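You operate a simulated robot arm through the tools that you are given. There is no shell and no other tool.

You are at the controls of a simulated two-armed robot. One attempt, no reset.

JOB
Empty the brown bottle into the teal jug and put the capped bottle in the orange box.
Fine: hold the bottle with one hand while you unscrew its cap and while you screw it back on; lay the cap on the wide walkway by the battery hatch and set the bottle back where it stood to cap it; spill nothing; stand it in the box; leave the key and the other bottles alone. Set down upright: brown bottle.

The check looks at the end state, three seconds after you hand in, the way a careful person would. Anything else that was tipped, shoved, dropped, spilled or broken makes it a failure. Lids that push on must go on centred and level and be pressed home; caps that screw on are set level and turned clockwise until they are tight.

ROBOT AND FRAMES
Two 7-joint arms with two-finger parallel grippers on one trunk, on a base that moves. Base frame: it is fixed to the floor where the robot stands at the start and does not move with it; the origin is under the middle of the robot, x ahead of it, y to its left, z up. Units: m, degrees, N and s.
The left shoulder is at the start at [0.052, 0.174, 1.26], the right one opposite. With the tool pointing down near the work surface each hand reaches from about 0.26 to 0.68 m from the robot's upright axis, wherever it stands, measured 20 degrees to its own side. Places, roughly: battery wing nut [-3.1, -0.2, 0.6]; black relief knob [-3.3, 0.3, 0.6]; blue bottle cap [-3.6, 0.5, 0.8]; blue drain lever [-3.7, 0.5, 0.3]; blue key [-4.25, 2.25, 1]; brown bottle [-3.25, -0.5, 1]; orange belt knob [-3.3, 0.6, 0.7]; purple bottle [-5, 0.5, 1]; radiator cap [-2.8, 2.2, 0.9]; teal jug [-3.25, -0.25, 1]; waste [-3.3, 0.3, 0.8]; wide walkway by the battery hatch [-2.9, -0.6, 0.8]; yellow bottle [-5, 0.25, 1]; yellow drain lever [-3.9, 1, 0.3]; yellow filler cap [-3.8, 1.1, 0.8]. Payload 3.6 kg a hand.
The tool frame of a hand sits at the grasp point between the pads (the TCP): z along the fingers, y along the line on which they close. The tips reach 0.03 m beyond it. The gripper opens to 0.11 m. The fingers are 0.02 m wide and 0.01 m thick; the gripper's body (0.048 by 0.112 m) begins 0.055 m behind the TCP.
Orientation is that of the tool frame in the base frame, as [roll, pitch, yaw] about the fixed x, y, z axes, in that order (R = Rz(yaw) Ry(pitch) Rx(roll)). With the fingers straight down and closing along the base's y, the tool's x points along the base's -x, its y along +y and its z along -z.

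CONTROLS
- The arms move only by the tool arm_command. It takes "left_series", "right_series" or both (then of equal length, played together; a hand with none holds still); each is a list of rows, each a list of 7 numbers: the shift along the tool's x, y, z in units of 30 mm (1.0 is 30 mm), then the turn, a rotation vector about the tool's x, y, z in units of 6 degrees (1.0 is 6 degrees), then the opening in per cent of the stroke, from 0 (shut) to 100 (fully open). In form: [[x, y, z, ax, ay, az, claw], ...]. A call has 1 to 20 rows; each row shifts and turns the commanded pose from where the row before left it, along the tool's axes as they then stand. A call with a number of a shift or a turn outside -1 to 1 is refused whole. Each row takes 0.2 s and may step no farther than 0.05 m and 8.6 degrees from the row before; otherwise, or with a gripper value out of range, the whole call is refused. A pose out of reach is approached as far as the arm can. The call stops where the force on the tool passes 40 N (or 10 N more than at its start, if that is more) or the arm is blocked; 0.2 s more then pass. The fingers move at their own pace (about 0.153 m/s each) and stop on an object; they squeeze with about 39 N. The grip force told is the motor's: it shows also when the fingers shut on nothing. Time passes only in rows, and 0.2 s behind the last, so rows that do not move let the fingers close. It gives the time, the measured TCP pose, the force on the tool (base axes), the opening and the grip force at its end, in the units of the frame above (readings bear some noise), with the torque about the TCP (base axes, N m) and any sound that the robot's microphone picked up.
- Cameras (640 x 400 px; columns grow to the right, rows downward): "scene" is now at [0.1445, -0.0081, 1.425]; the picture's right is [-0.10, -0.99, 0.00], its down [-0.65, 0.07, -0.75] and it looks along [0.75, -0.08, -0.66] (base axes); focal length 251 px, centre (320, 200). "left" rides on the left gripper at [0.073, -0.017, -0.103] in its tool frame; the picture's right is [0.23, 0.97, 0.00], its down [-0.76, 0.18, -0.62] and it looks along [-0.61, 0.14, 0.78] (tool axes); focal length 222 px, centre (320, 200). "right" rides on the right gripper at [0.073, 0.017, -0.103] in its tool frame; the picture's right is [-0.23, 0.97, 0.00], its down [-0.76, -0.18, -0.62] and it looks along [-0.61, -0.14, 0.78] (tool axes); focal length 222 px, centre (320, 200). There is no depth. A picture from a camera that has moved, and an enlarged one, comes with that camera's place and axes in the base frame and with its lens. The place of the scene camera against the robot may be out by one fixed shift of up to 0.012 m in any direction.
- camera(camera): a new picture of that camera. No time passes.
- move_column(by): moves the trunk up (or, below 0, down) by that many m; the arms and the scene camera ride with it, the base frame stays. It gives what a move gives, with no picture.
- roll_base(legs): drives the robot by 1 to 6 legs, each [ahead, left, turn to the left] in m, m and degrees, along the robot's own axes; the way and the turn of a leg run together, so that a leg with both is an arc; at most 1.5 m and 180 degrees a leg. The arms and the cameras ride along, it lands a little off, and it stops where it bumps. It gives what a move gives.
- head_to(pan, tilt): turns the head with the scene camera to pan (to the left, within 86 degrees either way) and tilt (down, from -29 to 69), counted from straight ahead of the robot (the tilt from the chest, where the trunk bows). It gives what a move gives.
- zoom(camera, box): a new picture of the part [left, top, right, bottom] of that camera's present view, enlarged. No time passes.
- finish_job(): hands the job in; it is judged then, once.

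Places have to be worked out from the pictures, the camera data and where the tool is seen. Open the grippers and draw the arms clear of the work before you hand the job in, unless the task says otherwise.

The tools are called after "Emit:" as name(argument=value, ...) on one line, values as JSON. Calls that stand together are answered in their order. arm_command: Moves the arms, as the interface text tells. Its arguments: {"type":"object","properties":{"left_series":{"type":"array"},"right_series":{"type":"array"}},"required":[]} The other tools are called the same way: move_column (by) moves the trunk up or down; roll_base (legs) drives the base; head_to (pan, tilt) turns the head that bears the scene camera; camera (camera) takes a picture; zoom (camera, box) takes an enlarged picture of a part of a camera's view; finish_job () hands the job in.

At the start:

```text
t: 0.0
left_ee_pos: [0.3862, 0.141, 1.2179]
left_orientation: [-179.9, -0.1, -179.8]
left_ft_force: [0.3, -0.2, 0.3]
left_wrist_torque: [0.03, -0.03, 0.03]
left_gripper_width: 0.11
left_grip_force: 0.1
right_ee_pos: [0.3625, -0.1934, 1.1961]
right_orientation: [-179.9, -0.1, -180.0]
right_ft_force: [-1.1, 0.2, -0.7]
right_wrist_torque: [-0.02, 0.01, -0.02]
right_gripper_width: 0.1099
right_grip_force: 0.1
trunk travel left (down, up): [-0.375, 0.388]
robot x, y, heading: [-0.0006, -0.0009, 0.0]
head pan, tilt (commanded): [-5.7, 41.1]
```

scene: 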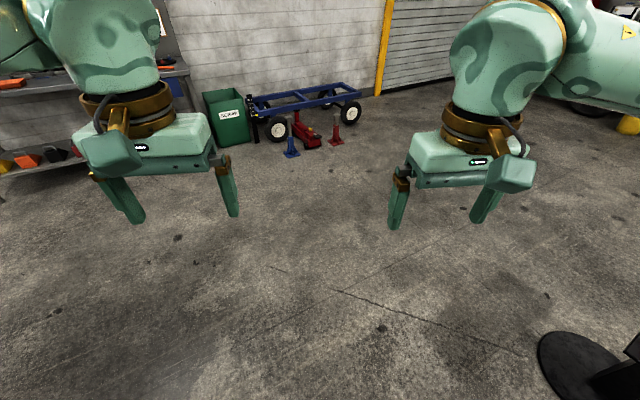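
right: 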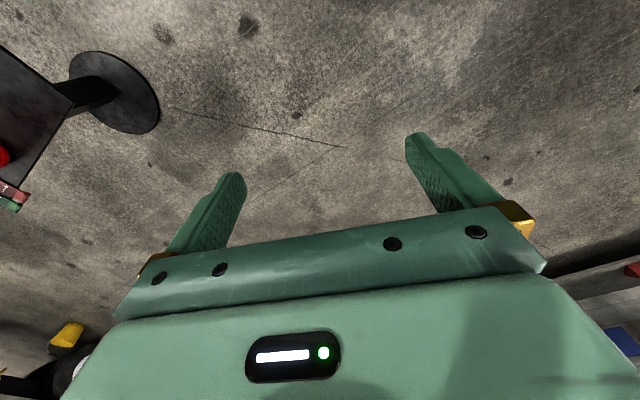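
left: 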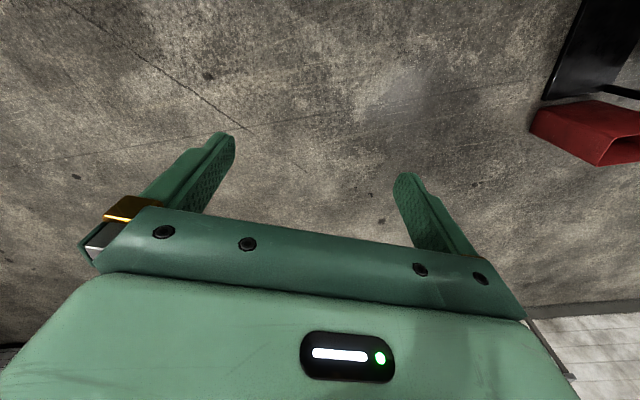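

The start pictures show only the floor and a garage wall ahead; the job is about 3 m behind me. I'll look to both sides with the head before I drive.

Emit:
head_to(pan=86, tilt=20)

Emit:
camera(camera="scene")

Emit:
head_to(pan=-86, tilt=20)

Emit:
camera(camera="scene")

```text
t: 1.7
left_ee_pos: [0.3871, 0.1414, 1.2177]
left_orientation: [-179.9, 0.0, -179.8]
left_ft_force: [-0.3, -0.1, 1.0]
left_wrist_torque: [0.0, 0.01, 0.01]
left_gripper_width: 0.1101
left_grip_force: 0.0
right_ee_pos: [0.3626, -0.1931, 1.1953]
right_orientation: [180.0, -0.1, 180.0]
right_ft_force: [0.0, 0.0, 0.3]
right_wrist_torque: [-0.02, 0.01, -0.01]
right_gripper_width: 0.11
right_grip_force: 0.1
trunk travel left (down, up): [-0.375, 0.388]
robot x, y, heading: [0.0006, 0.0005, 0.1]
head pan, tilt (commanded): [85.9, 20.0]
```

```text
taken
camera scene: at [0.0673, 0.0932, 1.4581], right [1.0, -0.07, 0.0], down [-0.02, -0.34, -0.94], along [0.07, 0.94, -0.34], focal length 251 px, centre (320, 200)
```

scene: 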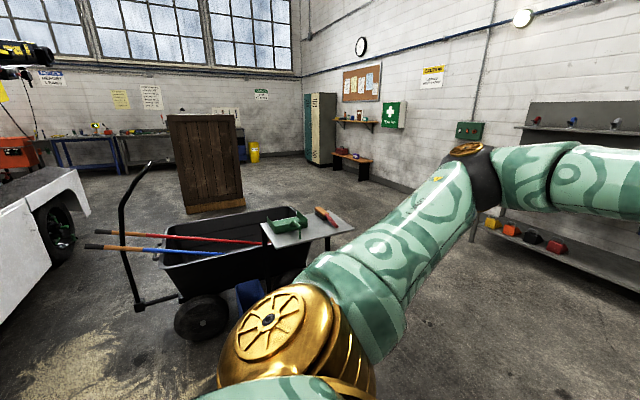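

```text
t: 4.3
left_ee_pos: [0.3868, 0.1417, 1.218]
left_orientation: [-179.9, -0.1, -179.8]
left_ft_force: [0.2, 0.1, 0.7]
left_wrist_torque: [0.01, 0.02, -0.02]
left_gripper_width: 0.1098
left_grip_force: 0.0
right_ee_pos: [0.364, -0.1933, 1.1958]
right_orientation: [-180.0, -0.1, 180.0]
right_ft_force: [-0.3, -0.8, -0.3]
right_wrist_torque: [-0.04, 0.01, 0.01]
right_gripper_width: 0.11
right_grip_force: 0.0
trunk travel left (down, up): [-0.375, 0.388]
robot x, y, heading: [0.0008, -0.0038, 0.0]
head pan, tilt (commanded): [-85.9, 20.0]
```

```text
taken
camera scene: at [0.0673, -0.0925, 1.4582], right [-1.0, -0.07, 0.0], down [-0.02, 0.34, -0.94], along [0.07, -0.94, -0.34], focal length 251 px, centre (320, 200)
```

scene: 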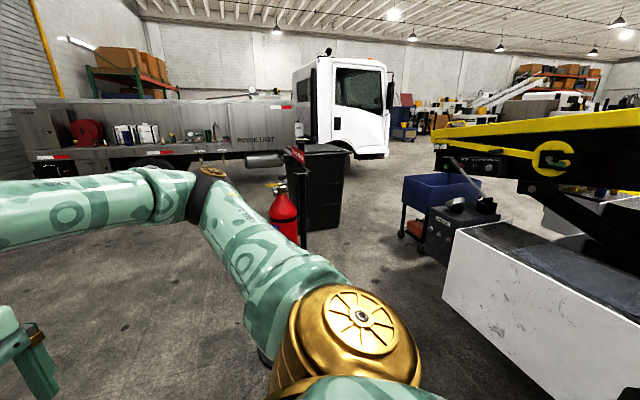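

Behind me is a large white machine with a yellow boom or deck. I turn on the spot 90° to the left and then look further behind.

Emit:
roll_base(legs=[[0, 0, 90]])

Emit:
head_to(pan=70, tilt=20)

Emit:
camera(camera="scene")

```text
t: 8.5
left_ee_pos: [-0.1429, 0.3858, 1.2175]
left_orientation: [-179.9, -0.1, -89.6]
left_ft_force: [-0.1, -0.4, 0.2]
left_wrist_torque: [0.0, -0.02, 0.01]
left_gripper_width: 0.1101
left_grip_force: 0.1
right_ee_pos: [0.1907, 0.3648, 1.1958]
right_orientation: [179.9, -0.1, -89.7]
right_ft_force: [-0.2, 0.6, -0.4]
right_wrist_torque: [-0.03, 0.01, 0.02]
right_gripper_width: 0.1102
right_grip_force: 0.0
trunk travel left (down, up): [-0.375, 0.388]
robot x, y, heading: [-0.0012, -0.0032, 90.4]
head pan, tilt (commanded): [-85.9, 20.0]
```

```text
t: 10.9
left_ee_pos: [-0.1423, 0.3858, 1.2175]
left_orientation: [-179.9, -0.1, -89.6]
left_ft_force: [0.1, -0.9, -0.4]
left_wrist_torque: [-0.02, -0.01, 0.0]
left_gripper_width: 0.1101
left_grip_force: 0.0
right_ee_pos: [0.1909, 0.3647, 1.1955]
right_orientation: [180.0, -0.1, -89.8]
right_ft_force: [0.2, 0.0, -0.6]
right_wrist_torque: [-0.01, 0.01, 0.02]
right_gripper_width: 0.1099
right_grip_force: 0.2
trunk travel left (down, up): [-0.375, 0.388]
robot x, y, heading: [-0.0027, 0.0033, 90.1]
head pan, tilt (commanded): [70.0, 20.0]
```

```text
taken
camera scene: at [-0.079, 0.0838, 1.4581], right [0.34, 0.94, 0.0], down [0.32, -0.12, -0.94], along [-0.88, 0.32, -0.34], focal length 251 px, centre (320, 200)
```

scene: 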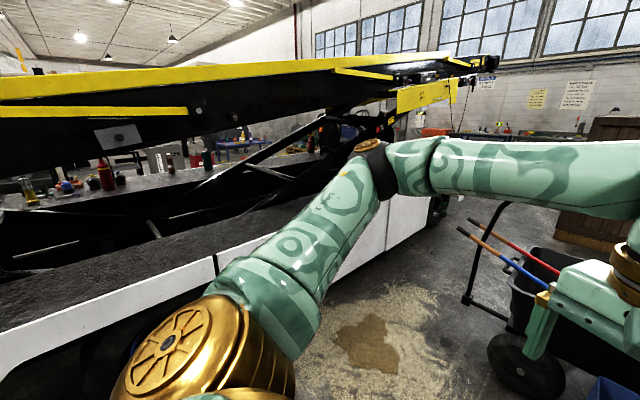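

The machine lies across my way with its yellow boom raised, and there are bottles beyond it. I turn the rest of the way to face it.

Emit:
roll_base(legs=[[0, 0, 90]])

Emit:
head_to(pan=0, tilt=15)

Emit:
camera(camera="scene")

Emit:
head_to(pan=50, tilt=15)

Emit:
camera(camera="scene")

```text
t: 15.2
left_ee_pos: [-0.3829, -0.1524, 1.219]
left_orientation: [-180.0, -0.1, 1.6]
left_ft_force: [0.8, 0.5, 0.5]
left_wrist_torque: [0.01, 0.0, 0.01]
left_gripper_width: 0.1102
left_grip_force: 0.2
right_ee_pos: [-0.3673, 0.1828, 1.1953]
right_orientation: [-180.0, -0.1, 1.6]
right_ft_force: [-0.2, -0.1, 0.0]
right_wrist_torque: [0.01, 0.03, 0.0]
right_gripper_width: 0.1099
right_grip_force: 0.1
trunk travel left (down, up): [-0.375, 0.388]
robot x, y, heading: [-0.0007, -0.0003, -178.4]
head pan, tilt (commanded): [70.0, 20.0]
```

```text
t: 16.6
left_ee_pos: [-0.3824, -0.1515, 1.2171]
left_orientation: [-180.0, -0.1, 1.7]
left_ft_force: [1.0, 0.2, -0.7]
left_wrist_torque: [0.0, 0.0, 0.01]
left_gripper_width: 0.1101
left_grip_force: 0.0
right_ee_pos: [-0.3688, 0.1832, 1.1945]
right_orientation: [180.0, -0.2, 1.6]
right_ft_force: [-0.1, -0.1, 0.3]
right_wrist_torque: [0.0, 0.0, 0.03]
right_gripper_width: 0.1099
right_grip_force: 0.1
trunk travel left (down, up): [-0.375, 0.388]
robot x, y, heading: [-0.0011, -0.0023, -178.6]
head pan, tilt (commanded): [0.0, 15.0]
```

```text
taken
camera scene: at [-0.1364, -0.0037, 1.4663], right [-0.03, 1.0, 0.0], down [0.26, 0.01, -0.97], along [-0.97, -0.03, -0.26], focal length 251 px, centre (320, 200)
```

scene: 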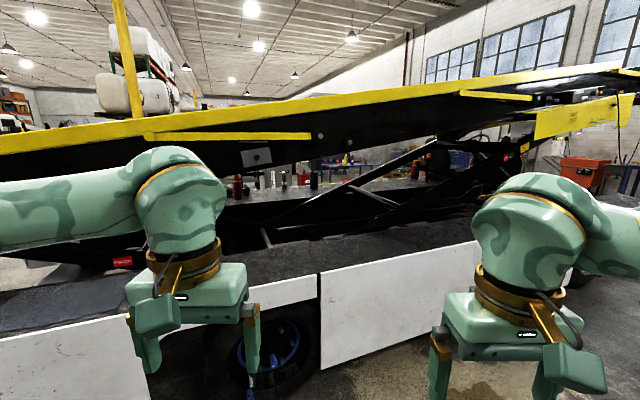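

```text
t: 17.8
left_ee_pos: [-0.384, -0.1521, 1.2181]
left_orientation: [-180.0, -0.1, 1.7]
left_ft_force: [-0.7, -0.6, -0.1]
left_wrist_torque: [0.0, 0.03, 0.02]
left_gripper_width: 0.1102
left_grip_force: 0.0
right_ee_pos: [-0.3681, 0.1829, 1.1954]
right_orientation: [180.0, -0.1, 1.6]
right_ft_force: [0.4, 0.2, 0.8]
right_wrist_torque: [0.02, 0.03, -0.05]
right_gripper_width: 0.1096
right_grip_force: 0.1
trunk travel left (down, up): [-0.375, 0.388]
robot x, y, heading: [0.0019, 0.0027, -178.6]
head pan, tilt (commanded): [50.0, 15.0]
```

```text
taken
camera scene: at [-0.1012, -0.0741, 1.4663], right [-0.78, 0.62, 0.0], down [0.16, 0.2, -0.97], along [-0.6, -0.76, -0.26], focal length 251 px, centre (320, 200)
```

scene: 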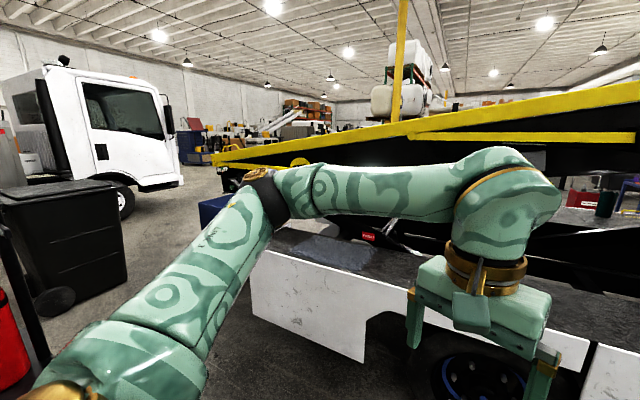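

The machine blocks a direct way, but bottles can be seen beyond it through the gap. I zoom in on them.

Emit:
head_to(pan=0, tilt=10)

Emit:
zoom(camera="scene", box=[200, 140, 460, 300])

Emit:
head_to(pan=-40, tilt=10)

Emit:
camera(camera="scene")

```text
t: 19.0
left_ee_pos: [-0.3819, -0.1527, 1.2178]
left_orientation: [-179.9, 0.1, 1.6]
left_ft_force: [-0.2, 0.6, 0.8]
left_wrist_torque: [-0.01, 0.03, 0.01]
left_gripper_width: 0.1102
left_grip_force: 0.1
right_ee_pos: [-0.3679, 0.182, 1.1962]
right_orientation: [180.0, -0.1, 1.6]
right_ft_force: [-0.4, -0.2, -0.1]
right_wrist_torque: [-0.02, 0.0, 0.0]
right_gripper_width: 0.11
right_grip_force: 0.0
trunk travel left (down, up): [-0.375, 0.388]
robot x, y, heading: [0.0028, 0.0002, -178.3]
head pan, tilt (commanded): [0.0, 10.0]
```

```text
2.46 times, centred on (330, 220) of scene
camera zoom: at [-0.136, -0.0037, 1.4744], right [-0.03, 1.0, 0.0], down [0.17, 0.0, -0.98], along [-0.98, -0.03, -0.17], focal length 617 px, centre (295, 151)
```

zoom: 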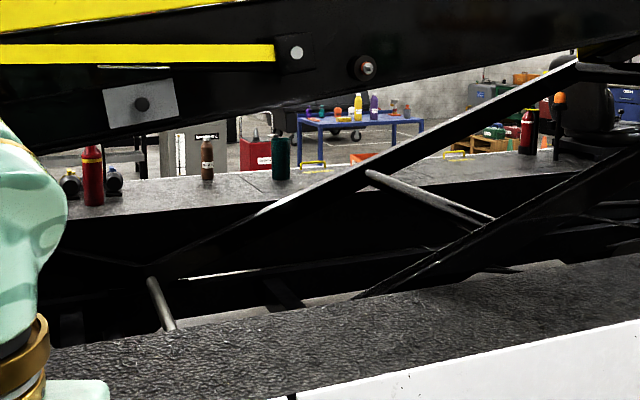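

```text
t: 20.0
left_ee_pos: [-0.3833, -0.1527, 1.2174]
left_orientation: [-179.8, -0.1, 1.8]
left_ft_force: [-0.9, 0.2, 0.2]
left_wrist_torque: [0.01, -0.02, 0.01]
left_gripper_width: 0.1097
left_grip_force: 0.2
right_ee_pos: [-0.369, 0.1837, 1.1954]
right_orientation: [-180.0, 0.0, 1.5]
right_ft_force: [0.2, 0.0, 0.6]
right_wrist_torque: [0.0, 0.0, 0.01]
right_gripper_width: 0.1103
right_grip_force: 0.1
trunk travel left (down, up): [-0.375, 0.388]
robot x, y, heading: [-0.0042, 0.0042, -178.3]
head pan, tilt (commanded): [-40.0, 10.0]
```

```text
taken
camera scene: at [-0.116, 0.0567, 1.4744], right [0.62, 0.78, 0.0], down [0.14, -0.11, -0.98], along [-0.77, 0.61, -0.17], focal length 251 px, centre (320, 200)
```

scene: 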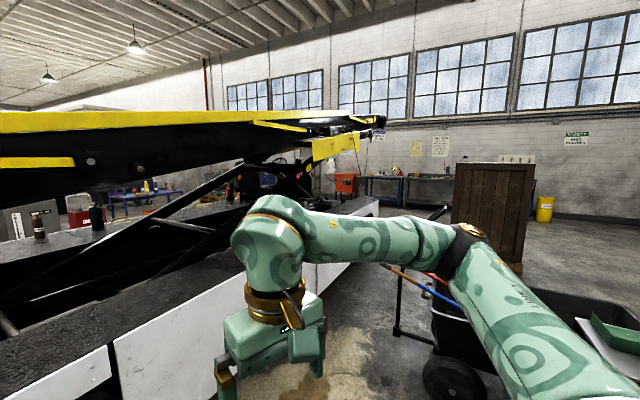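

The far walkway carries a brown bottle and a dark teal jug, so I have to drive round the machine. I look toward its left end to check the way there.

Emit:
head_to(pan=65, tilt=15)

Emit:
camera(camera="scene")

Emit:
zoom(camera="scene", box=[200, 80, 520, 280])

Emit:
head_to(pan=-60, tilt=15)

Emit:
camera(camera="scene")

```text
t: 21.9
left_ee_pos: [-0.3835, -0.1534, 1.2184]
left_orientation: [-179.9, -0.1, 1.7]
left_ft_force: [-0.1, 0.5, 0.3]
left_wrist_torque: [-0.02, -0.01, 0.04]
left_gripper_width: 0.1101
left_grip_force: 0.0
right_ee_pos: [-0.3682, 0.1825, 1.1956]
right_orientation: [-179.9, 0.0, 1.7]
right_ft_force: [0.1, 0.1, 0.7]
right_wrist_torque: [0.03, -0.01, 0.01]
right_gripper_width: 0.1099
right_grip_force: 0.1
trunk travel left (down, up): [-0.375, 0.388]
robot x, y, heading: [-0.0001, 0.0024, -178.5]
head pan, tilt (commanded): [65.0, 15.0]
```

```text
taken
camera scene: at [-0.0802, -0.0867, 1.4663], right [-0.92, 0.4, 0.0], down [0.1, 0.24, -0.97], along [-0.38, -0.89, -0.26], focal length 251 px, centre (320, 200)
```

scene: 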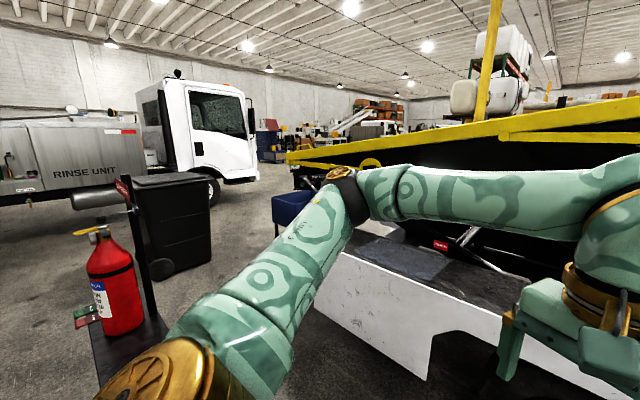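

```text
2.00 times, centred on (360, 180) of scene
camera zoom: at [-0.0802, -0.0867, 1.4663], right [-0.92, 0.4, 0.0], down [0.1, 0.24, -0.97], along [-0.38, -0.89, -0.26], focal length 501 px, centre (240, 240)
```

zoom: 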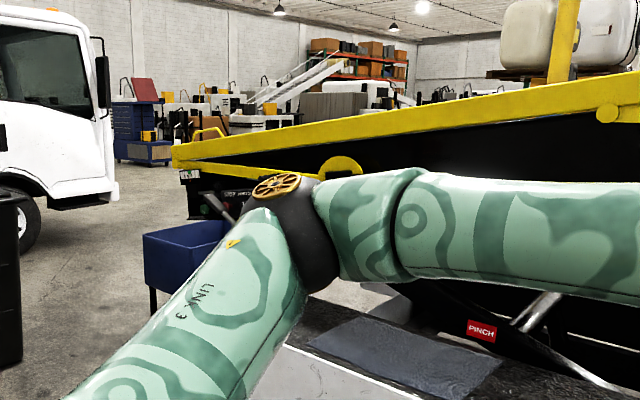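

```text
t: 23.9
left_ee_pos: [-0.3827, -0.1524, 1.2174]
left_orientation: [-179.9, 0.1, 1.7]
left_ft_force: [0.1, 0.1, 0.1]
left_wrist_torque: [-0.04, 0.03, 0.02]
left_gripper_width: 0.1099
left_grip_force: 0.0
right_ee_pos: [-0.3689, 0.1825, 1.1951]
right_orientation: [-180.0, -0.1, 1.6]
right_ft_force: [-0.4, 0.5, 0.7]
right_wrist_torque: [-0.02, -0.01, 0.01]
right_gripper_width: 0.1099
right_grip_force: 0.1
trunk travel left (down, up): [-0.375, 0.388]
robot x, y, heading: [0.0017, 0.002, -178.3]
head pan, tilt (commanded): [-60.0, 15.0]
```

```text
taken
camera scene: at [-0.092, 0.0785, 1.4663], right [0.85, 0.52, 0.0], down [0.14, -0.22, -0.97], along [-0.51, 0.82, -0.26], focal length 251 px, centre (320, 200)
```

scene: 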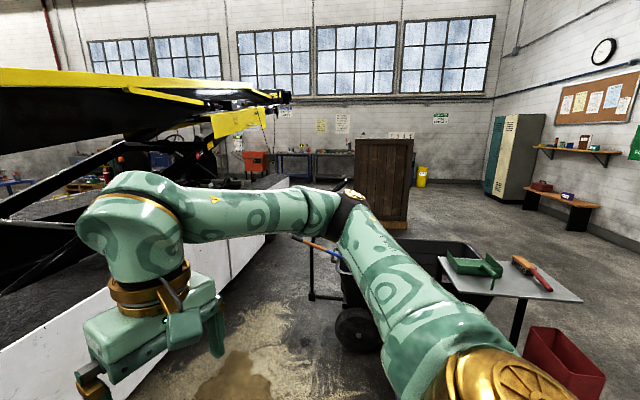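

I zoom on the right end, where something orange stands, and check that passage too.

Emit:
zoom(camera="scene", box=[160, 80, 480, 280])

Emit:
head_to(pan=-30, tilt=5)

Emit:
zoom(camera="scene", box=[80, 120, 400, 320])

```text
2.00 times, centred on (320, 180) of scene
camera zoom: at [-0.092, 0.0785, 1.4663], right [0.85, 0.52, 0.0], down [0.14, -0.22, -0.97], along [-0.51, 0.82, -0.26], focal length 501 px, centre (320, 240)
```

zoom: 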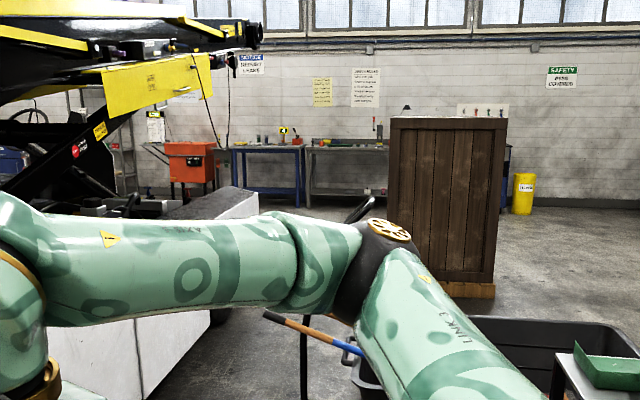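

```text
t: 24.9
left_ee_pos: [-0.3833, -0.1523, 1.2196]
left_orientation: [-179.9, 0.0, 1.7]
left_ft_force: [0.4, 0.1, -0.7]
left_wrist_torque: [0.05, 0.02, -0.01]
left_gripper_width: 0.11
left_grip_force: 0.0
right_ee_pos: [-0.3686, 0.183, 1.196]
right_orientation: [180.0, -0.2, 1.6]
right_ft_force: [-0.8, 1.4, 0.0]
right_wrist_torque: [0.0, 0.0, 0.0]
right_gripper_width: 0.1098
right_grip_force: 0.1
trunk travel left (down, up): [-0.375, 0.388]
robot x, y, heading: [-0.0021, 0.0003, -178.2]
head pan, tilt (commanded): [-30.0, 5.0]
```

```text
2.00 times, centred on (240, 220) of scene
camera zoom: at [-0.1238, 0.0428, 1.4824], right [0.48, 0.88, 0.0], down [0.08, -0.04, -1.0], along [-0.88, 0.47, -0.09], focal length 501 px, centre (480, 160)
```

zoom: 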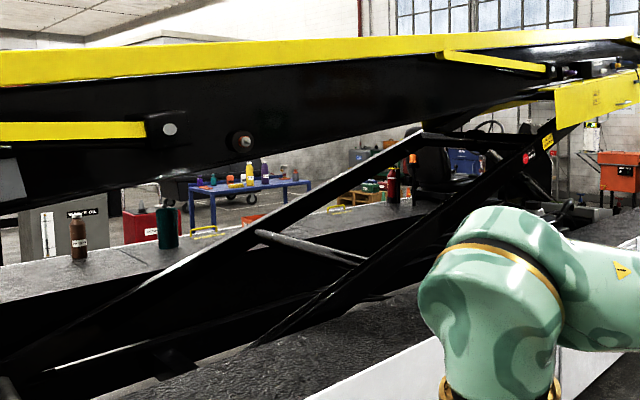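

The left side beyond the bin looks wide open, while the right has narrow gaps. I turn to face -y, shift toward +x to clear the extinguisher stand, and look again.

Emit:
roll_base(legs=[[0, 0, 88.3], [0, 1.3, 0]])

Emit:
head_to(pan=0, tilt=20)

Emit:
camera(camera="scene")

Emit:
head_to(pan=-45, tilt=20)

Emit:
camera(camera="scene")

```text
t: 35.2
left_ee_pos: [1.4476, -0.407, 1.2176]
left_orientation: [-180.0, -0.1, 89.5]
left_ft_force: [-0.2, 0.3, 0.7]
left_wrist_torque: [0.01, 0.01, 0.0]
left_gripper_width: 0.11
left_grip_force: 0.0
right_ee_pos: [1.1124, -0.3793, 1.1937]
right_orientation: [-180.0, 0.0, 89.3]
right_ft_force: [0.3, 0.2, 0.0]
right_wrist_torque: [-0.01, -0.02, 0.02]
right_gripper_width: 0.1099
right_grip_force: 0.0
trunk travel left (down, up): [-0.375, 0.388]
robot x, y, heading: [1.3116, -0.0187, -90.9]
head pan, tilt (commanded): [-30.0, 5.0]
```

```text
t: 36.1
left_ee_pos: [1.4465, -0.4069, 1.2188]
left_orientation: [-180.0, 0.1, 89.4]
left_ft_force: [0.9, 0.0, -0.2]
left_wrist_torque: [-0.01, 0.01, 0.0]
left_gripper_width: 0.1101
left_grip_force: 0.1
right_ee_pos: [1.1124, -0.3793, 1.1962]
right_orientation: [-180.0, -0.2, 89.3]
right_ft_force: [-0.4, 0.9, -0.2]
right_wrist_torque: [0.05, -0.01, 0.0]
right_gripper_width: 0.11
right_grip_force: 0.0
trunk travel left (down, up): [-0.375, 0.388]
robot x, y, heading: [1.3097, -0.0175, -90.7]
head pan, tilt (commanded): [0.0, 20.0]
```

```text
taken
camera scene: at [1.3173, -0.1631, 1.4582], right [-1.0, 0.01, 0.0], down [0.0, 0.34, -0.94], along [-0.01, -0.94, -0.34], focal length 251 px, centre (320, 200)
```

scene: 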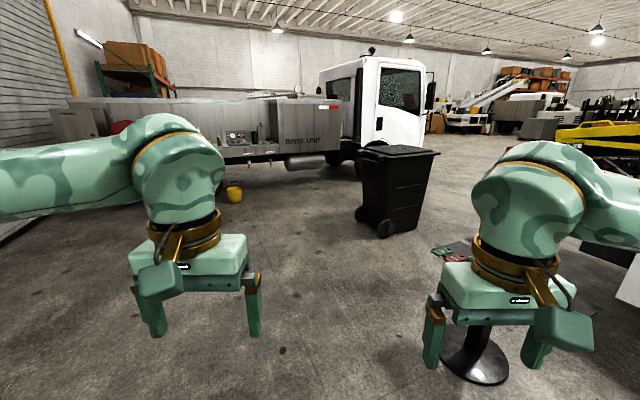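

```text
t: 37.2
left_ee_pos: [1.4467, -0.4075, 1.2183]
left_orientation: [-179.9, -0.1, 89.4]
left_ft_force: [-0.4, 0.1, -0.6]
left_wrist_torque: [-0.01, -0.01, -0.02]
left_gripper_width: 0.1099
left_grip_force: 0.1
right_ee_pos: [1.1124, -0.3791, 1.195]
right_orientation: [-179.9, -0.1, 89.3]
right_ft_force: [-0.2, 0.1, 0.2]
right_wrist_torque: [-0.01, -0.03, -0.01]
right_gripper_width: 0.1099
right_grip_force: 0.0
trunk travel left (down, up): [-0.375, 0.388]
robot x, y, heading: [1.3128, -0.0201, -90.8]
head pan, tilt (commanded): [-45.0, 20.0]
```

```text
taken
camera scene: at [1.252, -0.135, 1.4581], right [-0.7, 0.72, 0.0], down [0.24, 0.24, -0.94], along [-0.67, -0.66, -0.34], focal length 251 px, centre (320, 200)
```

scene: 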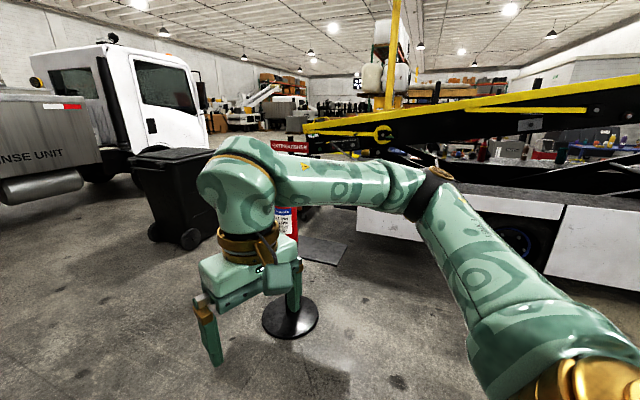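

The bin stands near (0.36,-2.9), the extinguisher stand near (0.34,-1.27) and the truck's near side near y=-5. I drive along x≈1.3 to y≈-4, then turn to face -x and look ahead.

Emit:
roll_base(legs=[[1.5, 0, 0], [1.5, 0, 0], [1.0, 0, 0]])

Emit:
head_to(pan=-85, tilt=20)

Emit:
camera(camera="scene")

Emit:
head_to(pan=0, tilt=35)

Emit:
camera(camera="scene")

```text
t: 56.5
left_ee_pos: [1.3275, -4.4229, 1.2179]
left_orientation: [-179.9, -0.2, 88.4]
left_ft_force: [0.6, -0.3, 0.3]
left_wrist_torque: [-0.02, 0.0, 0.0]
left_gripper_width: 0.1103
left_grip_force: 0.1
right_ee_pos: [0.9937, -4.3887, 1.1952]
right_orientation: [-180.0, -0.1, 88.2]
right_ft_force: [-0.5, 0.3, 0.3]
right_wrist_torque: [-0.01, -0.02, -0.01]
right_gripper_width: 0.1099
right_grip_force: 0.2
trunk travel left (down, up): [-0.375, 0.388]
robot x, y, heading: [1.2004, -4.0329, -91.7]
head pan, tilt (commanded): [-45.0, 20.0]
```

```text
t: 57.6
left_ee_pos: [1.3267, -4.4225, 1.2176]
left_orientation: [-180.0, -0.1, 88.4]
left_ft_force: [-0.6, -0.2, 0.1]
left_wrist_torque: [-0.02, 0.0, 0.0]
left_gripper_width: 0.1102
left_grip_force: 0.2
right_ee_pos: [0.9931, -4.3879, 1.1948]
right_orientation: [180.0, -0.2, 88.1]
right_ft_force: [0.6, 0.4, -0.6]
right_wrist_torque: [0.0, -0.02, 0.02]
right_gripper_width: 0.1097
right_grip_force: 0.0
trunk travel left (down, up): [-0.375, 0.388]
robot x, y, heading: [1.1977, -4.0315, -92.1]
head pan, tilt (commanded): [-85.0, 20.0]
```

```text
taken
camera scene: at [1.1128, -4.088, 1.4581], right [-0.06, 1.0, 0.0], down [0.34, 0.02, -0.94], along [-0.94, -0.05, -0.34], focal length 251 px, centre (320, 200)
```

scene: 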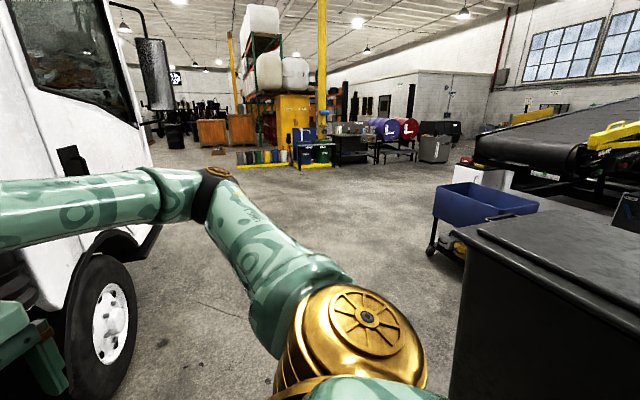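

```text
t: 59.2
left_ee_pos: [1.3273, -4.4235, 1.2182]
left_orientation: [-179.9, 0.0, 88.2]
left_ft_force: [0.7, -0.5, -0.3]
left_wrist_torque: [-0.03, 0.01, -0.01]
left_gripper_width: 0.1098
left_grip_force: 0.1
right_ee_pos: [0.9924, -4.3883, 1.1958]
right_orientation: [-180.0, -0.1, 88.2]
right_ft_force: [0.3, 0.4, 0.6]
right_wrist_torque: [-0.03, 0.0, 0.01]
right_gripper_width: 0.1101
right_grip_force: 0.0
trunk travel left (down, up): [-0.375, 0.388]
robot x, y, heading: [1.1999, -4.0301, -92.0]
head pan, tilt (commanded): [0.0, 35.0]
```

```text
taken
camera scene: at [1.2029, -4.1708, 1.4343], right [-1.0, 0.03, 0.0], down [0.02, 0.57, -0.82], along [-0.03, -0.82, -0.57], focal length 251 px, centre (320, 200)
```

scene: 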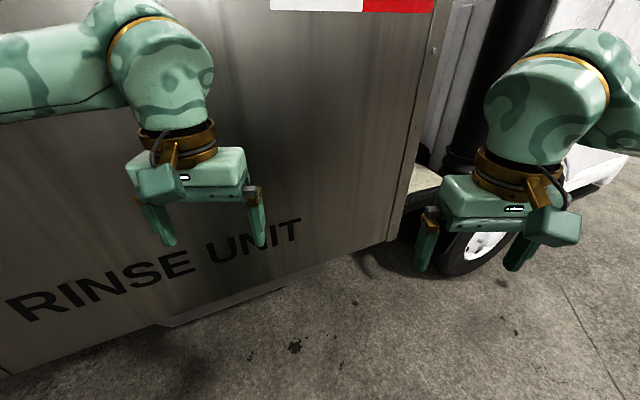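

I'm at (1.2,-4.03), with the truck tank near y=-5.1 and the bin's edge near y=-3.68. I move ahead 0.3 m, turn right to face -x and drive on between them.

Emit:
roll_base(legs=[[0.28, 0, 0], [0, 0, -88], [1.5, 0, 0]])

Emit:
head_to(pan=-30, tilt=20)

Emit:
camera(camera="scene")

Emit:
head_to(pan=-75, tilt=20)

Emit:
camera(camera="scene")

```text
t: 61.7
left_ee_pos: [1.374, -4.6236, 1.2238]
left_orientation: [-179.8, 0.7, 93.9]
left_ft_force: [0.1, -0.5, 0.7]
left_wrist_torque: [0.0, 0.05, 0.0]
left_gripper_width: 0.11
left_grip_force: 0.1
right_ee_pos: [1.0344, -4.6159, 1.199]
right_orientation: [179.8, 0.5, 93.0]
right_ft_force: [0.3, 1.3, -0.3]
right_wrist_torque: [0.04, -0.01, 0.02]
right_gripper_width: 0.1101
right_grip_force: 0.1
trunk travel left (down, up): [-0.375, 0.388]
robot x, y, heading: [1.2096, -4.2538, -87.0]
head pan, tilt (commanded): [0.0, 35.0]
stopped in leg 2: the robot was blocked; the commanded pose is now the measured one
```

```text
t: 62.7
left_ee_pos: [1.373, -4.6215, 1.2235]
left_orientation: [-179.9, 0.7, 93.6]
left_ft_force: [-0.2, 0.1, -0.7]
left_wrist_torque: [0.01, 0.01, -0.03]
left_gripper_width: 0.1101
left_grip_force: 0.0
right_ee_pos: [1.0329, -4.6129, 1.2009]
right_orientation: [179.8, 0.8, 92.8]
right_ft_force: [-0.7, 0.4, 0.6]
right_wrist_torque: [0.04, -0.02, 0.0]
right_gripper_width: 0.1098
right_grip_force: 0.0
trunk travel left (down, up): [-0.375, 0.388]
robot x, y, heading: [1.2134, -4.259, -87.5]
head pan, tilt (commanded): [-30.0, 20.0]
```

```text
taken
camera scene: at [1.1759, -4.372, 1.4596], right [-0.89, 0.46, -0.01], down [0.16, 0.29, -0.94], along [-0.43, -0.84, -0.33], focal length 251 px, centre (320, 200)
```

scene: 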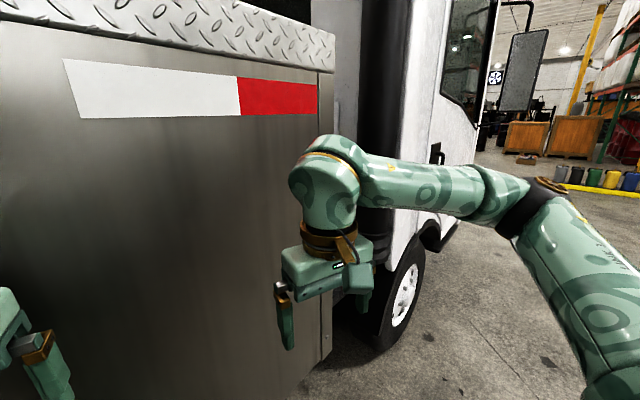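

```text
t: 63.8
left_ee_pos: [1.3717, -4.6223, 1.2246]
left_orientation: [-179.9, 0.7, 93.6]
left_ft_force: [-0.4, 0.2, -0.1]
left_wrist_torque: [0.02, -0.05, -0.01]
left_gripper_width: 0.11
left_grip_force: 0.0
right_ee_pos: [1.034, -4.6128, 1.1993]
right_orientation: [179.8, 0.7, 92.7]
right_ft_force: [0.6, -0.4, 0.4]
right_wrist_torque: [-0.02, 0.03, -0.01]
right_gripper_width: 0.11
right_grip_force: 0.1
trunk travel left (down, up): [-0.375, 0.388]
robot x, y, heading: [1.2101, -4.2542, -87.3]
head pan, tilt (commanded): [-75.0, 20.0]
```

```text
taken
camera scene: at [1.1299, -4.3176, 1.4588], right [-0.31, 0.95, -0.01], down [0.33, 0.09, -0.94], along [-0.89, -0.29, -0.34], focal length 251 px, centre (320, 200)
```

scene: 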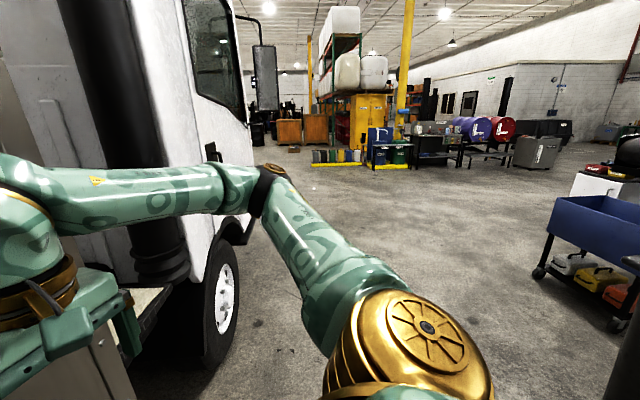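

The arms touched the truck's side tank, which I now place near y=-4.88 and ending near x=0.9, and the base stopped. I back off 0.35 m and then turn.

Emit:
roll_base(legs=[[-0.4, 0, 0]])

Emit:
roll_base(legs=[[0, 0, -91.5]])

Emit:
head_to(pan=-50, tilt=40)

Emit:
camera(camera="scene")

Emit:
head_to(pan=50, tilt=20)

Emit:
camera(camera="scene")

```text
t: 66.3
left_ee_pos: [1.3586, -4.2369, 1.2172]
left_orientation: [-179.6, -0.1, 93.5]
left_ft_force: [0.5, 0.2, -0.6]
left_wrist_torque: [0.01, 0.02, 0.0]
left_gripper_width: 0.1101
left_grip_force: 0.0
right_ee_pos: [1.0185, -4.228, 1.1953]
right_orientation: [-180.0, -0.1, 92.8]
right_ft_force: [0.2, 0.3, 0.1]
right_wrist_torque: [-0.05, 0.01, -0.02]
right_gripper_width: 0.11
right_grip_force: 0.1
trunk travel left (down, up): [-0.375, 0.388]
robot x, y, heading: [1.1942, -3.8567, -87.1]
head pan, tilt (commanded): [-75.0, 20.0]
```

```text
t: 70.6
left_ee_pos: [0.8089, -4.0083, 1.2177]
left_orientation: [-179.8, 0.0, 1.8]
left_ft_force: [0.9, -0.5, 0.4]
left_wrist_torque: [0.01, 0.01, -0.01]
left_gripper_width: 0.1102
left_grip_force: 0.1
right_ee_pos: [0.8284, -3.6705, 1.1959]
right_orientation: [-180.0, 0.0, 1.0]
right_ft_force: [-0.2, 0.4, 0.0]
right_wrist_torque: [0.02, 0.0, 0.01]
right_gripper_width: 0.11
right_grip_force: 0.2
trunk travel left (down, up): [-0.375, 0.388]
robot x, y, heading: [1.1922, -3.8578, -179.1]
head pan, tilt (commanded): [-75.0, 20.0]
```

```text
t: 71.5
left_ee_pos: [0.8089, -4.0098, 1.2177]
left_orientation: [-179.8, -0.1, 1.7]
left_ft_force: [0.3, -0.1, -0.3]
left_wrist_torque: [0.0, -0.01, 0.0]
left_gripper_width: 0.1098
left_grip_force: 0.0
right_ee_pos: [0.8279, -3.6698, 1.195]
right_orientation: [179.9, -0.1, 1.0]
right_ft_force: [-0.4, -0.2, 1.0]
right_wrist_torque: [0.0, -0.01, -0.01]
right_gripper_width: 0.1101
right_grip_force: 0.2
trunk travel left (down, up): [-0.375, 0.388]
robot x, y, heading: [1.1961, -3.8534, -179.0]
head pan, tilt (commanded): [-50.0, 40.0]
```

```text
taken
camera scene: at [1.096, -3.792, 1.4268], right [0.76, 0.66, 0.0], down [0.42, -0.49, -0.77], along [-0.5, 0.58, -0.64], focal length 251 px, centre (320, 200)
```

scene: 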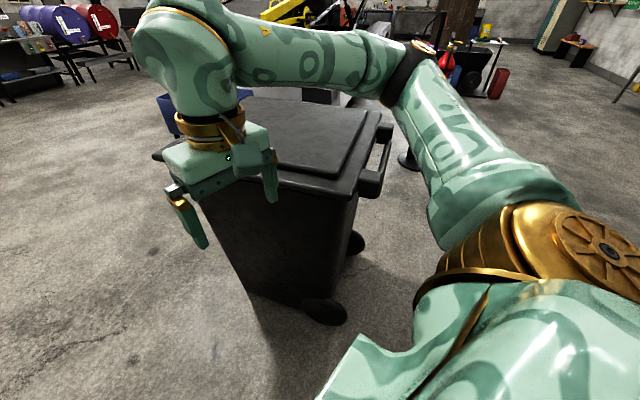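

```text
t: 73.2
left_ee_pos: [0.8095, -4.0088, 1.2176]
left_orientation: [-179.7, -0.1, 1.8]
left_ft_force: [-0.4, -0.3, -0.8]
left_wrist_torque: [-0.03, 0.03, 0.01]
left_gripper_width: 0.1104
left_grip_force: 0.2
right_ee_pos: [0.827, -3.6708, 1.1962]
right_orientation: [180.0, -0.1, 1.0]
right_ft_force: [-0.4, -0.6, -0.1]
right_wrist_torque: [-0.04, -0.01, -0.02]
right_gripper_width: 0.1097
right_grip_force: 0.1
trunk travel left (down, up): [-0.375, 0.388]
robot x, y, heading: [1.1952, -3.8549, -179.2]
head pan, tilt (commanded): [50.0, 20.0]
```

```text
taken
camera scene: at [1.093, -3.9286, 1.4581], right [-0.78, 0.63, 0.0], down [0.22, 0.27, -0.94], along [-0.59, -0.73, -0.34], focal length 251 px, centre (320, 200)
```

scene: 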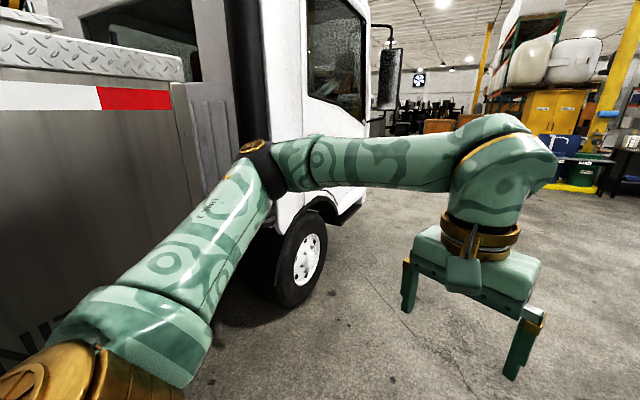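

Turned and clear: the bin's top edge is near y=-3.62 and the cab side near y=-5. I slide diagonally to y≈-4.27 and drive 1.5 m on past the bin.

Emit:
roll_base(legs=[[0.45, 0.4, 0], [1.4, 0, 0]])

Emit:
head_to(pan=-75, tilt=20)

Emit:
camera(camera="scene")

Emit:
head_to(pan=-20, tilt=20)

Emit:
camera(camera="scene")

```text
t: 83.2
left_ee_pos: [-1.0236, -4.447, 1.2175]
left_orientation: [-179.6, -0.1, 2.0]
left_ft_force: [0.2, -0.5, -0.5]
left_wrist_torque: [-0.02, -0.03, 0.0]
left_gripper_width: 0.1102
left_grip_force: 0.1
right_ee_pos: [-1.004, -4.1103, 1.1962]
right_orientation: [179.9, -0.1, 1.3]
right_ft_force: [-0.9, 0.3, 0.1]
right_wrist_torque: [0.01, 0.0, 0.0]
right_gripper_width: 0.1101
right_grip_force: 0.0
trunk travel left (down, up): [-0.375, 0.388]
robot x, y, heading: [-0.6356, -4.2939, -178.8]
head pan, tilt (commanded): [50.0, 20.0]
```

```text
t: 85.2
left_ee_pos: [-1.0224, -4.447, 1.2178]
left_orientation: [-179.7, -0.1, 2.1]
left_ft_force: [1.0, 0.0, 0.0]
left_wrist_torque: [-0.03, 0.01, -0.02]
left_gripper_width: 0.11
left_grip_force: 0.1
right_ee_pos: [-1.0046, -4.1094, 1.1959]
right_orientation: [-179.9, -0.1, 1.3]
right_ft_force: [-0.7, 0.0, 0.4]
right_wrist_torque: [0.0, 0.01, -0.01]
right_gripper_width: 0.11
right_grip_force: 0.0
trunk travel left (down, up): [-0.375, 0.388]
robot x, y, heading: [-0.639, -4.2957, -178.8]
head pan, tilt (commanded): [-75.0, 20.0]
```

```text
taken
camera scene: at [-0.7059, -4.2051, 1.4581], right [0.96, 0.28, 0.0], down [0.1, -0.33, -0.94], along [-0.26, 0.9, -0.34], focal length 251 px, centre (320, 200)
```

scene: 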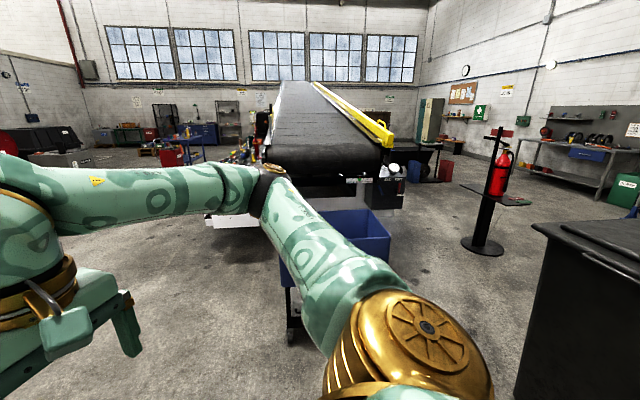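

```text
t: 86.4
left_ee_pos: [-1.0224, -4.4477, 1.2183]
left_orientation: [-179.7, -0.1, 2.0]
left_ft_force: [0.1, -0.3, -0.9]
left_wrist_torque: [-0.05, 0.01, -0.02]
left_gripper_width: 0.1099
left_grip_force: 0.1
right_ee_pos: [-1.0043, -4.108, 1.1957]
right_orientation: [-180.0, -0.1, 1.1]
right_ft_force: [0.9, -0.5, -0.6]
right_wrist_torque: [-0.01, -0.04, -0.01]
right_gripper_width: 0.1099
right_grip_force: 0.0
trunk travel left (down, up): [-0.375, 0.388]
robot x, y, heading: [-0.6329, -4.2941, -178.8]
head pan, tilt (commanded): [-20.0, 20.0]
```

```text
taken
camera scene: at [-0.7681, -4.2643, 1.4581], right [0.32, 0.95, 0.0], down [0.32, -0.11, -0.94], along [-0.89, 0.3, -0.34], focal length 251 px, centre (320, 200)
```

scene: 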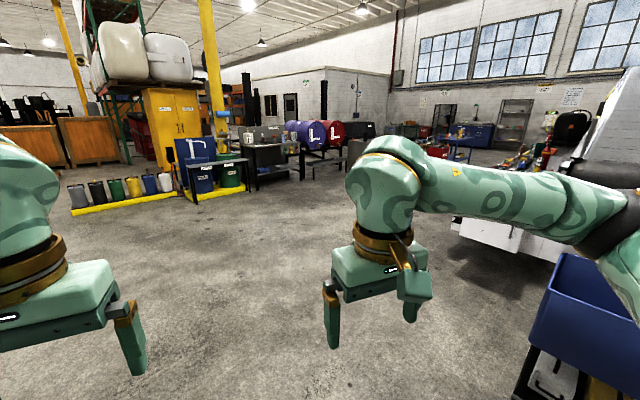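

It is a mobile conveyor; the floor on its far-left side is open. I drive 2.9 m further in -x, staying clear of the blue cart.

Emit:
roll_base(legs=[[1.5, 0, 0], [1.4, 0, 0]])

Emit:
head_to(pan=-80, tilt=15)

Emit:
camera(camera="scene")

Emit:
zoom(camera="scene", box=[200, 80, 520, 280])

```text
t: 100.5
left_ee_pos: [-3.9255, -4.5434, 1.2169]
left_orientation: [-179.7, -0.1, 3.2]
left_ft_force: [-0.5, -0.5, 0.6]
left_wrist_torque: [0.0, 0.02, 0.01]
left_gripper_width: 0.1099
left_grip_force: 0.0
right_ee_pos: [-3.9135, -4.2055, 1.1955]
right_orientation: [-180.0, -0.1, 2.4]
right_ft_force: [-1.1, 0.3, -0.3]
right_wrist_torque: [0.0, 0.02, -0.03]
right_gripper_width: 0.1102
right_grip_force: 0.1
trunk travel left (down, up): [-0.375, 0.388]
robot x, y, heading: [-3.5433, -4.3802, -177.7]
head pan, tilt (commanded): [-20.0, 20.0]
```

```text
t: 101.8
left_ee_pos: [-3.9236, -4.5441, 1.2184]
left_orientation: [-179.7, -0.1, 3.3]
left_ft_force: [0.0, 0.7, 0.0]
left_wrist_torque: [-0.01, -0.03, -0.02]
left_gripper_width: 0.1099
left_grip_force: 0.1
right_ee_pos: [-3.9137, -4.2041, 1.1951]
right_orientation: [180.0, -0.1, 2.5]
right_ft_force: [-0.3, 0.0, 0.3]
right_wrist_torque: [0.04, -0.01, 0.0]
right_gripper_width: 0.11
right_grip_force: 0.0
trunk travel left (down, up): [-0.375, 0.388]
robot x, y, heading: [-3.5424, -4.3826, -177.7]
head pan, tilt (commanded): [-80.0, 15.0]
```

```text
taken
camera scene: at [-3.6058, -4.2921, 1.4663], right [0.98, 0.21, 0.0], down [0.06, -0.25, -0.97], along [-0.21, 0.94, -0.26], focal length 251 px, centre (320, 200)
```

scene: 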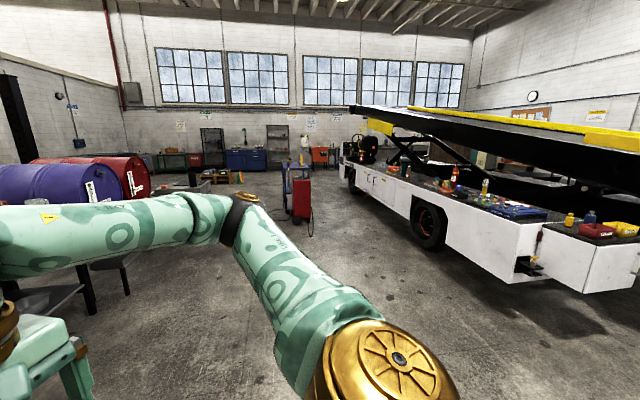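

```text
2.00 times, centred on (360, 180) of scene
camera zoom: at [-3.6058, -4.2921, 1.4663], right [0.98, 0.21, 0.0], down [0.06, -0.25, -0.97], along [-0.21, 0.94, -0.26], focal length 501 px, centre (240, 240)
```

zoom: 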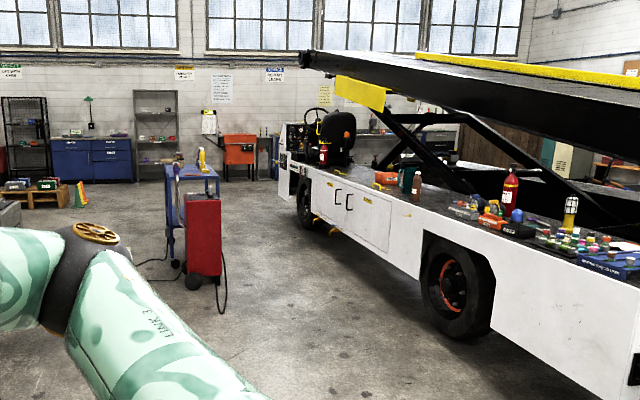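

It is an airport belt loader; the brown bottle and teal jug stand on its near platform beyond the rear wheel, and a red cart with a hose stands near (-4.7,-0.5). I turn right and drive toward +y to about (-3.75,-1.9).

Emit:
roll_base(legs=[[0, 0, -90], [1.3, 0.1, 0], [1.2, 0.1, 0]])

Emit:
head_to(pan=-25, tilt=25)

Emit:
camera(camera="scene")

Emit:
zoom(camera="scene", box=[200, 100, 520, 300])

```text
t: 117.8
left_ee_pos: [-4.0205, -1.5333, 1.2177]
left_orientation: [-179.7, -0.1, -86.4]
left_ft_force: [-1.2, -0.1, -0.9]
left_wrist_torque: [-0.02, 0.0, -0.01]
left_gripper_width: 0.1101
left_grip_force: 0.0
right_ee_pos: [-3.6811, -1.543, 1.1955]
right_orientation: [-180.0, 0.0, -87.2]
right_ft_force: [0.2, 0.6, -0.9]
right_wrist_torque: [0.01, -0.01, -0.01]
right_gripper_width: 0.1101
right_grip_force: 0.2
trunk travel left (down, up): [-0.375, 0.388]
robot x, y, heading: [-3.8601, -1.9128, 92.6]
head pan, tilt (commanded): [-80.0, 15.0]
```

```text
t: 119.0
left_ee_pos: [-4.0219, -1.5331, 1.2186]
left_orientation: [-179.7, -0.1, -86.4]
left_ft_force: [0.5, 0.8, 0.6]
left_wrist_torque: [0.01, -0.03, 0.01]
left_gripper_width: 0.11
left_grip_force: 0.2
right_ee_pos: [-3.6826, -1.5425, 1.1954]
right_orientation: [180.0, 0.0, -87.2]
right_ft_force: [0.0, 0.6, 0.2]
right_wrist_torque: [0.02, -0.02, 0.05]
right_gripper_width: 0.1098
right_grip_force: 0.1
trunk travel left (down, up): [-0.375, 0.388]
robot x, y, heading: [-3.8562, -1.9128, 92.8]
head pan, tilt (commanded): [-25.0, 25.0]
```

```text
taken
camera scene: at [-3.8157, -1.7771, 1.4501], right [0.93, -0.38, 0.0], down [-0.16, -0.39, -0.91], along [0.34, 0.84, -0.42], focal length 251 px, centre (320, 200)
```

scene: 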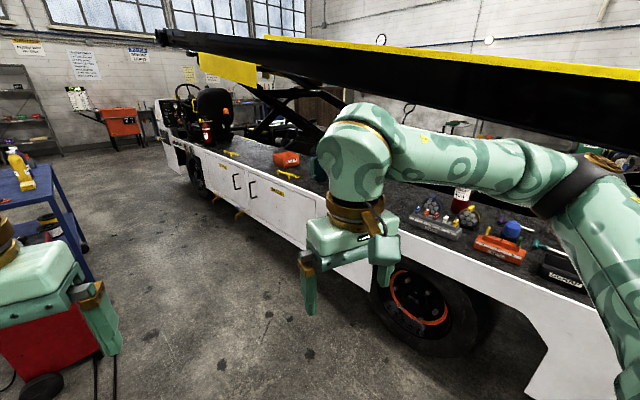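

```text
2.00 times, centred on (360, 200) of scene
camera zoom: at [-3.8157, -1.7771, 1.4501], right [0.93, -0.38, 0.0], down [-0.16, -0.39, -0.91], along [0.34, 0.84, -0.42], focal length 501 px, centre (240, 200)
```

zoom: 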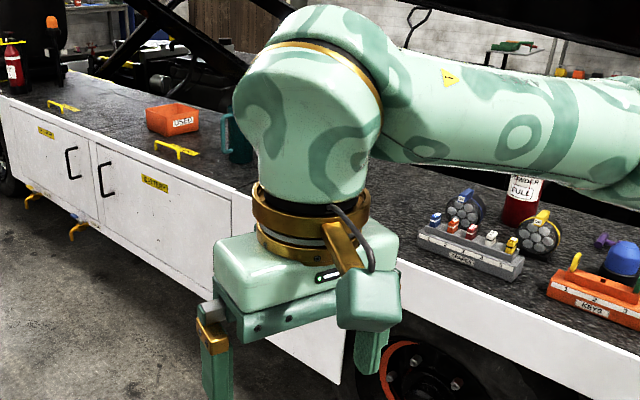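

The orange box ("USED") stands on the walkway near (-3.3,0.3), which is the place listed as waste. I turn to face the vehicle squarely (heading ≈22°) and slide along it to look at the bottle area.

Emit:
roll_base(legs=[[0, 0, -70.5], [0.35, 0.95, 0]])

Emit:
head_to(pan=0, tilt=40)

Emit:
camera(camera="scene")

Emit:
head_to(pan=35, tilt=35)

Emit:
camera(camera="scene")

```text
t: 127.3
left_ee_pos: [-3.5923, -0.6221, 1.2175]
left_orientation: [-179.7, -0.2, -156.7]
left_ft_force: [0.7, 0.1, 0.5]
left_wrist_torque: [0.0, -0.02, 0.0]
left_gripper_width: 0.11
left_grip_force: 0.0
right_ee_pos: [-3.4859, -0.9438, 1.1962]
right_orientation: [180.0, -0.1, -157.4]
right_ft_force: [-0.5, -0.3, 0.0]
right_wrist_torque: [0.0, 0.0, 0.01]
right_gripper_width: 0.1098
right_grip_force: 0.1
trunk travel left (down, up): [-0.375, 0.388]
robot x, y, heading: [-3.8946, -0.9083, 22.1]
head pan, tilt (commanded): [-25.0, 25.0]
```

```text
t: 128.2
left_ee_pos: [-3.5938, -0.6233, 1.2185]
left_orientation: [-179.7, -0.1, -156.6]
left_ft_force: [0.1, 0.3, -0.1]
left_wrist_torque: [-0.01, 0.01, 0.0]
left_gripper_width: 0.1102
left_grip_force: 0.1
right_ee_pos: [-3.4858, -0.9441, 1.1953]
right_orientation: [-180.0, -0.1, -157.4]
right_ft_force: [0.2, 0.8, 0.7]
right_wrist_torque: [0.0, 0.03, -0.02]
right_gripper_width: 0.1099
right_grip_force: 0.0
trunk travel left (down, up): [-0.375, 0.388]
robot x, y, heading: [-3.8951, -0.9071, 22.5]
head pan, tilt (commanded): [0.0, 40.0]
```

```text
taken
camera scene: at [-3.7606, -0.8533, 1.4268], right [0.38, -0.92, 0.0], down [-0.59, -0.25, -0.77], along [0.71, 0.29, -0.64], focal length 251 px, centre (320, 200)
```

scene: 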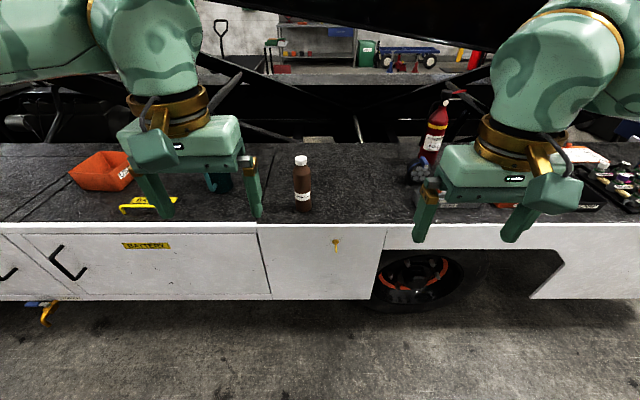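

```text
t: 129.2
left_ee_pos: [-3.5937, -0.6231, 1.2171]
left_orientation: [-179.7, -0.1, -156.5]
left_ft_force: [0.0, -0.2, 0.5]
left_wrist_torque: [0.0, -0.02, 0.01]
left_gripper_width: 0.1101
left_grip_force: 0.1
right_ee_pos: [-3.4855, -0.9448, 1.1955]
right_orientation: [-179.9, -0.1, -157.4]
right_ft_force: [0.4, 0.2, 0.5]
right_wrist_torque: [-0.01, 0.04, 0.0]
right_gripper_width: 0.11
right_grip_force: 0.1
trunk travel left (down, up): [-0.375, 0.388]
robot x, y, heading: [-3.8963, -0.9068, 22.5]
head pan, tilt (commanded): [35.0, 35.0]
```

```text
taken
camera scene: at [-3.7918, -0.8115, 1.4343], right [0.84, -0.54, 0.0], down [-0.31, -0.48, -0.82], along [0.44, 0.69, -0.57], focal length 251 px, centre (320, 200)
```

scene: 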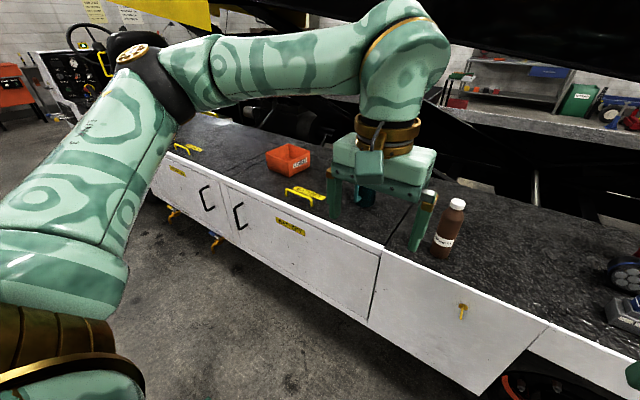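

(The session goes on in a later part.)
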